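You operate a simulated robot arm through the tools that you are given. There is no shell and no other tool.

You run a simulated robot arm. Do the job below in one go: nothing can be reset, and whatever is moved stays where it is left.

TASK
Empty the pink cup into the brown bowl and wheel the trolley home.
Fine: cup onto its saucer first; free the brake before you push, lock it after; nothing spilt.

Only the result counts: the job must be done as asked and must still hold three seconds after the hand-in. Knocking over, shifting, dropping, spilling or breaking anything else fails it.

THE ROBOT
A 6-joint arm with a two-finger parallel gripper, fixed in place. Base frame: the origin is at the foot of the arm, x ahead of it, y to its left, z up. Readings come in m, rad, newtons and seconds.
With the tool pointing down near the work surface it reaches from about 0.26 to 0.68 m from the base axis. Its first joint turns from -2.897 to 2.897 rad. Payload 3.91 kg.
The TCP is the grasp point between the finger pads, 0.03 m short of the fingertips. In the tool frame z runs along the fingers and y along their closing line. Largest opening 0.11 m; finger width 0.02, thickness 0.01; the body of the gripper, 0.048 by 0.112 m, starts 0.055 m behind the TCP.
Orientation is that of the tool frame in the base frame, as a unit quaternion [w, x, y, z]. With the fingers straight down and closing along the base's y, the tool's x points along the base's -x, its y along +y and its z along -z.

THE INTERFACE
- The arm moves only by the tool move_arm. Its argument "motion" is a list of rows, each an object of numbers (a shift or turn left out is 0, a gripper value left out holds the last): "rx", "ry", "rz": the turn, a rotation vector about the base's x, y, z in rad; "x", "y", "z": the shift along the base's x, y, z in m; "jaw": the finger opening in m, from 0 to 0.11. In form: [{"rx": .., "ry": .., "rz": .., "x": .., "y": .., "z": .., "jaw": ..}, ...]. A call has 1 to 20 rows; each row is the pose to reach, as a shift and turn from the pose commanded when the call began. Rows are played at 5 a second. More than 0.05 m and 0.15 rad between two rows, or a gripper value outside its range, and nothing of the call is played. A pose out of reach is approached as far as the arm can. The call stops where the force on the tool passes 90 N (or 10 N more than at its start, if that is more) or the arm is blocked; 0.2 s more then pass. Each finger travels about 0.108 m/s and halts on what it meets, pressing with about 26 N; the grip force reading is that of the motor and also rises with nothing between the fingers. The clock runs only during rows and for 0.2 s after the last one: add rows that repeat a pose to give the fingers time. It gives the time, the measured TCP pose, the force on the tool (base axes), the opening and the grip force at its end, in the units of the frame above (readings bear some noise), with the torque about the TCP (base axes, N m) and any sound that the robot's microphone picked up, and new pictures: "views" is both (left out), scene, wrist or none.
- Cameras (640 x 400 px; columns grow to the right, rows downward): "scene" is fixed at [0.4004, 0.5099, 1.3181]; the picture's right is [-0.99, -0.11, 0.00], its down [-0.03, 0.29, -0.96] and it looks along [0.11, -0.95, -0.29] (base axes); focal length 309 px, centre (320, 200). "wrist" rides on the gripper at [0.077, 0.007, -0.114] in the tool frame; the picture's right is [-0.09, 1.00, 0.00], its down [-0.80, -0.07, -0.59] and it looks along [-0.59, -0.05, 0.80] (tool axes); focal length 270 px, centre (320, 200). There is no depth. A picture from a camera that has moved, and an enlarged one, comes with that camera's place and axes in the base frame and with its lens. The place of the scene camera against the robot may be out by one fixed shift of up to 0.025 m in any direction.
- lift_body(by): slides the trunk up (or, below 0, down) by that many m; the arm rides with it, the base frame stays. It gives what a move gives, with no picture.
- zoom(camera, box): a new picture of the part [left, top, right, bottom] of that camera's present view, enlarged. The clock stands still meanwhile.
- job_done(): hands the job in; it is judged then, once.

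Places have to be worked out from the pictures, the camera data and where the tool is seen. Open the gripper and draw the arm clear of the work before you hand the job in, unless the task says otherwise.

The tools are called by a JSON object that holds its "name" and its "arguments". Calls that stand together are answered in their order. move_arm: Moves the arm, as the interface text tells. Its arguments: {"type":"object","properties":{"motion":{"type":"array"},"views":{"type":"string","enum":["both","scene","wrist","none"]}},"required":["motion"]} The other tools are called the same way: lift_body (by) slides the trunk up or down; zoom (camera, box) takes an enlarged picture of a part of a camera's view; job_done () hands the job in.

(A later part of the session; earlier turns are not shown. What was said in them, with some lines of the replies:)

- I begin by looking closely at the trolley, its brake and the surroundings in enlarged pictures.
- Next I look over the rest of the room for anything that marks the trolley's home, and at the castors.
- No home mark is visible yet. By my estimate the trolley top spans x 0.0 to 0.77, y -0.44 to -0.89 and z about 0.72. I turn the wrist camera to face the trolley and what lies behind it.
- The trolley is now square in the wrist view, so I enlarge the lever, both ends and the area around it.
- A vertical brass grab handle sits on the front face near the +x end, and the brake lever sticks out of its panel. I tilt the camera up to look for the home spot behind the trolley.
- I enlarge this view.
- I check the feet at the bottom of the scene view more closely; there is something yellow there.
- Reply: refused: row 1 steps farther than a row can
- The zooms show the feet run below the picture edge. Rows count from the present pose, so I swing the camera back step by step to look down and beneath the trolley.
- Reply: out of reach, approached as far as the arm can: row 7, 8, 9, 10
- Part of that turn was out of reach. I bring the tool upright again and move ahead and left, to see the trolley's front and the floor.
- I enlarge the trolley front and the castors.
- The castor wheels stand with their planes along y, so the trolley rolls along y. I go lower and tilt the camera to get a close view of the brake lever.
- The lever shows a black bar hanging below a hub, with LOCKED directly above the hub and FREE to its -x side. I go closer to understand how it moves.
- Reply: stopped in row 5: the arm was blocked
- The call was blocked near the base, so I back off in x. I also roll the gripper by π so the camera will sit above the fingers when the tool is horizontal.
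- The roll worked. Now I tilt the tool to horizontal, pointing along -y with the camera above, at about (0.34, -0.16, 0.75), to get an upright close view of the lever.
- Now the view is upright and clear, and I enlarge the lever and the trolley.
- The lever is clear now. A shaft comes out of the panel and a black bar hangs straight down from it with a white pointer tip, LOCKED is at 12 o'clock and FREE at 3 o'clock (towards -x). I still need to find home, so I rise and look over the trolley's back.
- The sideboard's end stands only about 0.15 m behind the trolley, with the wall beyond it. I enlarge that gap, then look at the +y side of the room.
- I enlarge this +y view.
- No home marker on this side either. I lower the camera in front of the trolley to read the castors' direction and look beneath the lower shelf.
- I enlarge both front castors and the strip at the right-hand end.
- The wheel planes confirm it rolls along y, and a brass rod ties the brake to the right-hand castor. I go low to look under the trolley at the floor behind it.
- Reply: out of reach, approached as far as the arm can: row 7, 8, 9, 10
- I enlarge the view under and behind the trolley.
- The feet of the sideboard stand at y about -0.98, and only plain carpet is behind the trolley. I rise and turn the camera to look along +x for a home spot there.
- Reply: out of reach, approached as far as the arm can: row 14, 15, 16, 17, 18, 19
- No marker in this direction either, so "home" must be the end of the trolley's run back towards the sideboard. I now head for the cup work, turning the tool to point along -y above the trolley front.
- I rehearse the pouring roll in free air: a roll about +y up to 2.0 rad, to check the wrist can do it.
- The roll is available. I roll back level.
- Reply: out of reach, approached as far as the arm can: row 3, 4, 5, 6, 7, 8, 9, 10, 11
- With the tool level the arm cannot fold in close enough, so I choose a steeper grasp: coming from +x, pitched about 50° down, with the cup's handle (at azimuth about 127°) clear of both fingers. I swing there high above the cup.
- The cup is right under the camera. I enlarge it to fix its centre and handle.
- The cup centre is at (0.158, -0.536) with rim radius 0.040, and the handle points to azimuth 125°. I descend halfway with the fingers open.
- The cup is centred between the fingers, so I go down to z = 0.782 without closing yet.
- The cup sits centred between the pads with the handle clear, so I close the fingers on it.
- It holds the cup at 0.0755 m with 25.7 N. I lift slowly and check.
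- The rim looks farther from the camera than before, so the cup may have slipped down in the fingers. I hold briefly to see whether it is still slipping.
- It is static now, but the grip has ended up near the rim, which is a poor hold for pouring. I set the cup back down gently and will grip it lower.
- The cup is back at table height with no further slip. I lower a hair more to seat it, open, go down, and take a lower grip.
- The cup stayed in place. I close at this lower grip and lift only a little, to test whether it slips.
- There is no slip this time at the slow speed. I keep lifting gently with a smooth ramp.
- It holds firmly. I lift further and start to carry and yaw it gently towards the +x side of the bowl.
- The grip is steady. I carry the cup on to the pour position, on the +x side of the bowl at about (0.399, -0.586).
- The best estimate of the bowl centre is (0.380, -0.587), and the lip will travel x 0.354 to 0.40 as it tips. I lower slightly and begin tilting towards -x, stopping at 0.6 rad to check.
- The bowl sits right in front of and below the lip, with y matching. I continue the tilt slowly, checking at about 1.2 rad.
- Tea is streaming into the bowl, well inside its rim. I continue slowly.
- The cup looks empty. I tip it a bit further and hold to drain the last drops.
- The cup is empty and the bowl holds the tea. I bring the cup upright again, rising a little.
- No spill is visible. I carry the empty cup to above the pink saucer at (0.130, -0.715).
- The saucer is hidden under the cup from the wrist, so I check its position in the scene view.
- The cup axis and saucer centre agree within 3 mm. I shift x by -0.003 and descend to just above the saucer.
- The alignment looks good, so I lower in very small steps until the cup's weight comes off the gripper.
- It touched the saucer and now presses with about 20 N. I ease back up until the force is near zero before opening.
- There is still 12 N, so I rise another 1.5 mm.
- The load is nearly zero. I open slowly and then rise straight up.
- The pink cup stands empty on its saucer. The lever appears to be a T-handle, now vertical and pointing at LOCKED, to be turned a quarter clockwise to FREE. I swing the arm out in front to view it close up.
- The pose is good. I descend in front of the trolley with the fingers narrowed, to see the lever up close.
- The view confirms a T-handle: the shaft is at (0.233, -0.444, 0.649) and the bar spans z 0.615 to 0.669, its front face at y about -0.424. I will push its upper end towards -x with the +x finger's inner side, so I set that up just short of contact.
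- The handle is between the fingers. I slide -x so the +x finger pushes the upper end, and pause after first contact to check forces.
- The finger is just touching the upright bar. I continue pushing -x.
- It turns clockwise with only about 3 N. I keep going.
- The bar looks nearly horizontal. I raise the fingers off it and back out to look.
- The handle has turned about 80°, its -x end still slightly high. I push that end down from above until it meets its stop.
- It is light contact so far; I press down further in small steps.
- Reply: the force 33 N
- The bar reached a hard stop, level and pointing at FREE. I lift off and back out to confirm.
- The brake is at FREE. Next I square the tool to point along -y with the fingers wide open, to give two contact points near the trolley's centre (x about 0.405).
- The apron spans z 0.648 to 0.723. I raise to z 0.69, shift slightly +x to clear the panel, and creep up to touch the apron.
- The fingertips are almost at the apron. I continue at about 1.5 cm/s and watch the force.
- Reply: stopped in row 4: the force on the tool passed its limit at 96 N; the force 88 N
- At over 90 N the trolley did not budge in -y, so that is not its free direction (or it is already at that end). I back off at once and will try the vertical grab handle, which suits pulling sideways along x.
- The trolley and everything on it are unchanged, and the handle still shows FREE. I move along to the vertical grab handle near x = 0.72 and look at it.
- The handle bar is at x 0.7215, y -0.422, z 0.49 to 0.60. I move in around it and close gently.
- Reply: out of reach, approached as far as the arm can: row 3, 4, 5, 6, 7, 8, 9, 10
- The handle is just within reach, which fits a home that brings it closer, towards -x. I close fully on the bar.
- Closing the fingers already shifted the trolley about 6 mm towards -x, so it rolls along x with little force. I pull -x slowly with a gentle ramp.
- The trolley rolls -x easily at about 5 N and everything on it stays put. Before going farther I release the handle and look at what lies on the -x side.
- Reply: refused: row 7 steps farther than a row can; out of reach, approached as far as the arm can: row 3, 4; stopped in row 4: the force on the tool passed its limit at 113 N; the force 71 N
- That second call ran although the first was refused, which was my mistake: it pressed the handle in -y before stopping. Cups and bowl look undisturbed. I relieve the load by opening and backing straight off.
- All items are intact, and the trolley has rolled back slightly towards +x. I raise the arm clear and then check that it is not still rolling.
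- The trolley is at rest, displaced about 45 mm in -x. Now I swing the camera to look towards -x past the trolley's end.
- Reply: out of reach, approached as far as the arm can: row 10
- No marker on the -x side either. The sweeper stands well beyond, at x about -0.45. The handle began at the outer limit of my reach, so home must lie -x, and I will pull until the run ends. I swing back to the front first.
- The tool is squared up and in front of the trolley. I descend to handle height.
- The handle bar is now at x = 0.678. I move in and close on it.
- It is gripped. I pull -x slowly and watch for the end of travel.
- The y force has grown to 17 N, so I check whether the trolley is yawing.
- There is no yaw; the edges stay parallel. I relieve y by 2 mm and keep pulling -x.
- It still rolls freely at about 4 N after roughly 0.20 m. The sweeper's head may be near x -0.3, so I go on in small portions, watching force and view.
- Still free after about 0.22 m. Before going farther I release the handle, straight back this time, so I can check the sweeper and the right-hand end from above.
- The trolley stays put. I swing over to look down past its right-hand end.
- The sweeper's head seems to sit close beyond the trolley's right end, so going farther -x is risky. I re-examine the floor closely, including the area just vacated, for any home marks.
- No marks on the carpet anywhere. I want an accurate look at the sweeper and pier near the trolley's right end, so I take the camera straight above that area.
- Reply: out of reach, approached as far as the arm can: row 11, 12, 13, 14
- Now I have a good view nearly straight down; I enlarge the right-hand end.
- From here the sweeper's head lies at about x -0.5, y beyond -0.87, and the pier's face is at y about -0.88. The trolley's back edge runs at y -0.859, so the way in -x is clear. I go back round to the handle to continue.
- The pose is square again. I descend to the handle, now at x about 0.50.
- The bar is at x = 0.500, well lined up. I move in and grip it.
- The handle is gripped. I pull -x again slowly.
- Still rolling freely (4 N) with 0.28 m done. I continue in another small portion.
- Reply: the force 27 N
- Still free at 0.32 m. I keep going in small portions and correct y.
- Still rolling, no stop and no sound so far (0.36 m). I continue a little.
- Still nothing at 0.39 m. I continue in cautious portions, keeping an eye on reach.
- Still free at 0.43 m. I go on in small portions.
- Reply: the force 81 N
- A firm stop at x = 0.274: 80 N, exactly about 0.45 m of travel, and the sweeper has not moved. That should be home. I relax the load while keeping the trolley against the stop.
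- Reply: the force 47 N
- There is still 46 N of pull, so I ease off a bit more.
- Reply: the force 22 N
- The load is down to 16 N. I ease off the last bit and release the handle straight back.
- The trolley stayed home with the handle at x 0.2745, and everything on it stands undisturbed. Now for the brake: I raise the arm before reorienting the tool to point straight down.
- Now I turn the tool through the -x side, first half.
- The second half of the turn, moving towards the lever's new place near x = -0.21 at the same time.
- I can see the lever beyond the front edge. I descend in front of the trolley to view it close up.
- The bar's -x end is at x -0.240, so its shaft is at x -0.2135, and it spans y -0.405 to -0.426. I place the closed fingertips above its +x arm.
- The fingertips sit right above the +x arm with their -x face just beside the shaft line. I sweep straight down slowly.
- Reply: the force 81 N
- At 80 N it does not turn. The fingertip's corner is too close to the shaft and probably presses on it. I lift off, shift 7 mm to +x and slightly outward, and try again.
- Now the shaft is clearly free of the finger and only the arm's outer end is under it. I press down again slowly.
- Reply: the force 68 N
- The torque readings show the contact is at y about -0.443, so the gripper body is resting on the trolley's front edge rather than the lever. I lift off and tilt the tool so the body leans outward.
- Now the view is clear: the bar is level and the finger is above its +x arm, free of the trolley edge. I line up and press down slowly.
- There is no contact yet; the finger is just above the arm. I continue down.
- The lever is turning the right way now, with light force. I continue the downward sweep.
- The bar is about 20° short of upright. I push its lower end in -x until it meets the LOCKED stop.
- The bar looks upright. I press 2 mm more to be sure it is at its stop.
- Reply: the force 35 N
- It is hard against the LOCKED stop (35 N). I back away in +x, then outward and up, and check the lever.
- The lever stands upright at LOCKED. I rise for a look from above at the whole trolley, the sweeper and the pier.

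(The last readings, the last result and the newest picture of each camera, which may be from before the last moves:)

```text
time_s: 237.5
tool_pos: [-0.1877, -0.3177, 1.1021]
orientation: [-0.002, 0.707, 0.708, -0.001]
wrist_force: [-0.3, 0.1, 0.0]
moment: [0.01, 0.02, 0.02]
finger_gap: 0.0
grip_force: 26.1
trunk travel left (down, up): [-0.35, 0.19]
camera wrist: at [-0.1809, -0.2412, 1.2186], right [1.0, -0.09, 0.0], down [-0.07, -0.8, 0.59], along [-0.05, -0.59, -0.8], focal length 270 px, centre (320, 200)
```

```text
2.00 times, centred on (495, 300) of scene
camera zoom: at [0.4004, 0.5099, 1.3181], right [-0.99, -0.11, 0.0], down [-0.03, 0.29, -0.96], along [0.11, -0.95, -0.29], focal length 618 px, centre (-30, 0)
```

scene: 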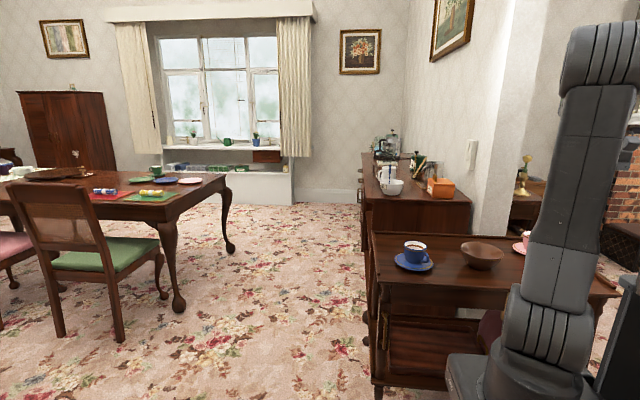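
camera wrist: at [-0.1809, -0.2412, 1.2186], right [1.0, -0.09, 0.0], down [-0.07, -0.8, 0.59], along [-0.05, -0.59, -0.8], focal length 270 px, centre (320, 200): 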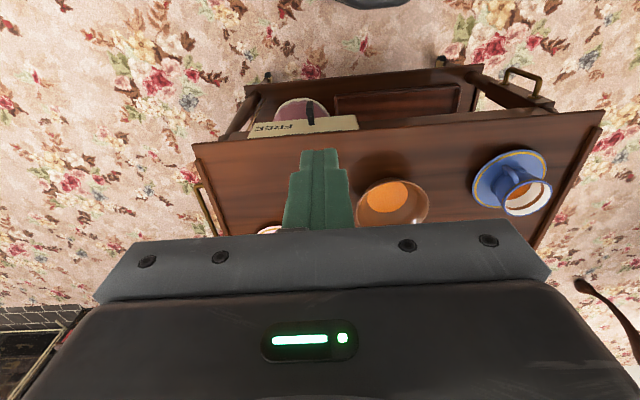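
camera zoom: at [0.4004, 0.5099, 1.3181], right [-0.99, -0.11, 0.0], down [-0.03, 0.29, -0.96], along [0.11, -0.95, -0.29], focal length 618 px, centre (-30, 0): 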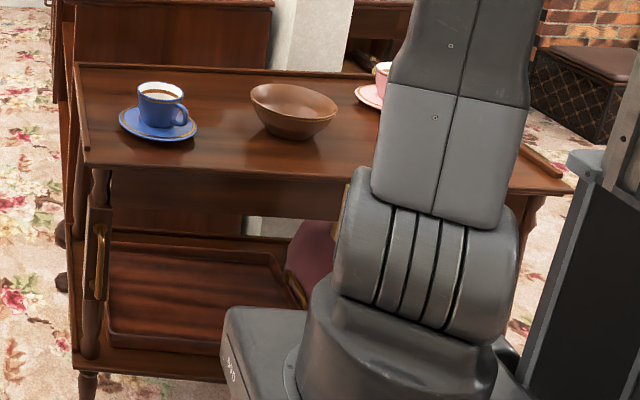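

The trolley's left end is now flush with the sideboard's front and the lever reads LOCKED. For a last check of the sweeper and the right-hand end, I turn the camera that way while staying high.

{"name": "move_arm", "arguments": {"motion": [{"rx": 0.058, "ry": 0.058, "rz": 0.101, "x": 0.01}, {"rx": 0.116, "ry": 0.116, "rz": 0.202, "x": 0.02}, {"rx": 0.175, "ry": 0.175, "rz": 0.302, "x": 0.04}, {"rx": 0.233, "ry": 0.233, "rz": 0.403, "x": 0.06}, {"rx": 0.291, "ry": 0.291, "rz": 0.504, "x": 0.08, "y": -0.01}, {"rx": 0.349, "ry": 0.349, "rz": 0.605, "x": 0.1, "y": -0.02}, {"rx": 0.407, "ry": 0.407, "rz": 0.706, "x": 0.12, "y": -0.04}, {"rx": 0.466, "ry": 0.466, "rz": 0.806, "x": 0.14, "y": -0.06}, {"rx": 0.524, "ry": 0.524, "rz": 0.907, "x": 0.16, "y": -0.08}, {"rx": 0.582, "ry": 0.582, "rz": 1.008, "x": 0.18, "y": -0.1}, {"rx": 0.64, "ry": 0.64, "rz": 1.109, "x": 0.19, "y": -0.12}, {"rx": 0.699, "ry": 0.699, "rz": 1.209, "x": 0.19, "y": -0.14}, {"rx": 0.757, "ry": 0.757, "rz": 1.31, "x": 0.19, "y": -0.16}, {"rx": 0.815, "ry": 0.815, "rz": 1.411, "x": 0.19, "y": -0.18}, {"rx": 0.815, "ry": 0.815, "rz": 1.411, "x": 0.19, "y": -0.2}, {"rx": 0.815, "ry": 0.815, "rz": 1.411, "x": 0.19, "y": -0.2}], "views": "both"}}

{"name": "zoom", "arguments": {"camera": "wrist", "box": [120, 0, 440, 200]}}

```text
time_s: 240.9
tool_pos: [0.0029, -0.5179, 1.1038]
orientation: [-0.5, 0.0, 0.866, 0.0]
wrist_force: [-0.4, -0.5, -0.8]
moment: [0.0, -0.03, -0.02]
finger_gap: 0.0002
grip_force: 25.7
trunk travel left (down, up): [-0.35, 0.19]
camera wrist: at [0.0644, -0.5115, 1.2281], right [0.04, 1.0, -0.08], down [0.92, -0.07, -0.4], along [-0.4, -0.05, -0.91], focal length 270 px, centre (320, 200)
```

scene: 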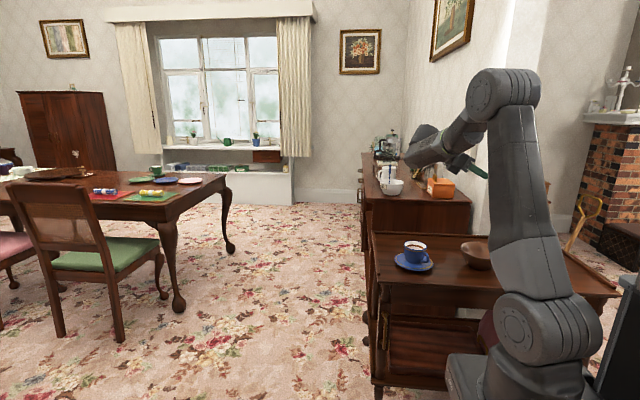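
wrist: 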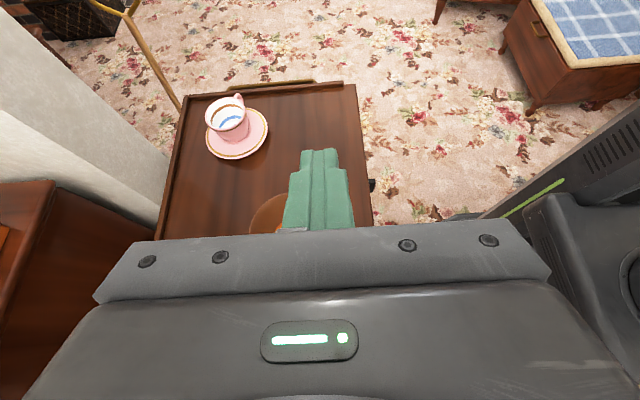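

```text
2.00 times, centred on (280, 100) of wrist
camera zoom: at [0.0644, -0.5115, 1.2281], right [0.04, 1.0, -0.08], down [0.92, -0.07, -0.4], along [-0.4, -0.05, -0.91], focal length 541 px, centre (400, 400)
```

zoom: 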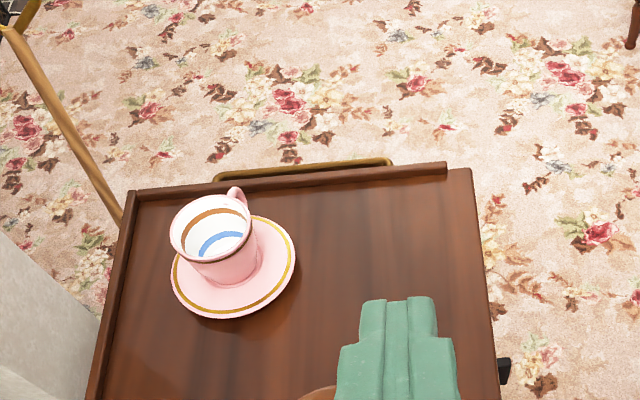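

The sweeper, the pier and the cup on its saucer are all undisturbed. I open the gripper and draw the arm back clear of the trolley.

{"name": "move_arm", "arguments": {"motion": [{"z": 0.02, "jaw": 0.03}, {"z": 0.04, "x": 0.02, "y": 0.02, "jaw": 0.06}, {"z": 0.06, "x": 0.05, "y": 0.05, "jaw": 0.09}, {"z": 0.06, "x": 0.08, "y": 0.08, "jaw": 0.11}, {"z": 0.06, "x": 0.11, "y": 0.11, "jaw": 0.11}, {"z": 0.06, "x": 0.14, "y": 0.14, "jaw": 0.11}, {"z": 0.06, "x": 0.17, "y": 0.17, "jaw": 0.11}, {"z": 0.06, "x": 0.2, "y": 0.2, "jaw": 0.11}, {"z": 0.06, "x": 0.23, "y": 0.23, "jaw": 0.11}, {"z": 0.06, "x": 0.26, "y": 0.25, "jaw": 0.11}, {"z": 0.06, "x": 0.29, "y": 0.27, "jaw": 0.11}, {"z": 0.06, "x": 0.32, "y": 0.29, "jaw": 0.11}, {"z": 0.06, "x": 0.35, "y": 0.3, "jaw": 0.11}, {"z": 0.06, "x": 0.35, "y": 0.3, "jaw": 0.11}], "views": "both"}}

{"name": "zoom", "arguments": {"camera": "scene", "box": [350, 200, 640, 400]}}

```text
time_s: 243.9
tool_pos: [0.2711, -0.2675, 1.0393]
orientation: [-0.497, 0.0, 0.868, -0.002]
wrist_force: [-0.2, -0.2, -0.7]
moment: [-0.02, 0.0, -0.03]
finger_gap: 0.1101
grip_force: 0.1
out of reach, approached as far as the arm can: row 7, 8, 9, 10, 11, 12, 13, 14
trunk travel left (down, up): [-0.35, 0.19]
camera wrist: at [0.3307, -0.2599, 1.1639], right [0.04, 1.0, -0.08], down [0.92, -0.07, -0.39], along [-0.4, -0.05, -0.92], focal length 270 px, centre (320, 200)
```

scene: 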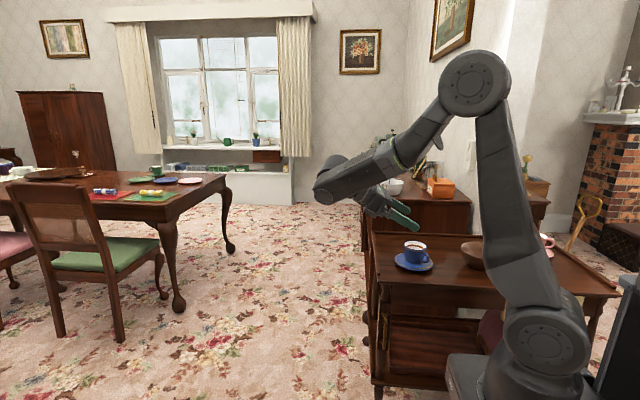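
wrist: 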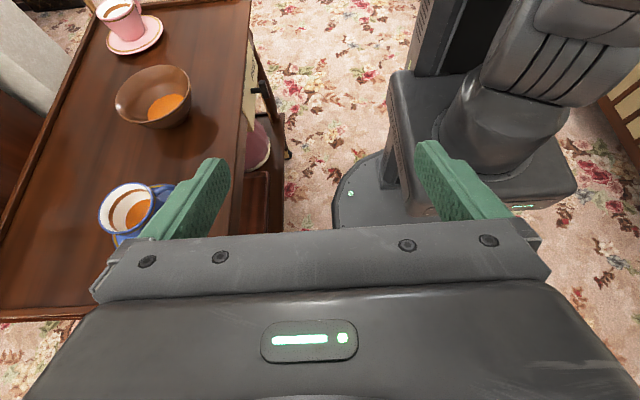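

```text
2.00 times, centred on (495, 300) of scene
camera zoom: at [0.4004, 0.5099, 1.3181], right [-0.99, -0.11, 0.0], down [-0.03, 0.29, -0.96], along [0.11, -0.95, -0.29], focal length 618 px, centre (-30, 0)
```

zoom: 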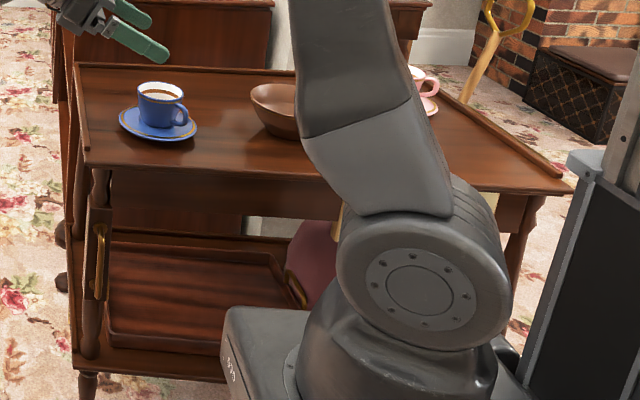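

The pink cup is empty on its saucer and the tea is in the bowl. The trolley stands at the end of its run with the brake lever at LOCKED. The gripper is open and the arm clear, so I hand the job in.

{"name": "job_done", "arguments": {}}

```text
The job is handed in.
```

I've handed the job in, with one point I couldn't confirm: nothing in the room marks the trolley's home. I took home to be the hard stop at the end of its run. That is about 0.45 m towards -x, with the trolley's left end roughly in line with the front of the sideboard.

- **Cup:** I emptied the pink cup into the brown bowl and put it on its saucer before moving the trolley. I saw no spills.
- **Brake:** I turned the lever to FREE before the trolley moved, and back to its LOCKED stop once it was home.
- **Trolley:** it rolled the whole way at a few newtons, and everything on it stayed in place. I pulled it by the grab handle on its front leg rather than pushing it.

There were three rough moments, and none of them disturbed anything I could see:

- **First push:** I tried pushing the trolley in -y, where it doesn't roll, and the arm stopped at about 90 N.
- **My mistake with the handle:** I sent a second move after the one before it had been refused. It pressed the handle in -y to 113 N before stopping, and the trolley rolled back a couple of centimetres when I let go.
- **Locking the brake:** my first two tries pressed down on the trolley's front edge instead of the lever, at up to 80 N, until I tilted the tool.

The gripper is open and the arm is drawn back from the trolley.
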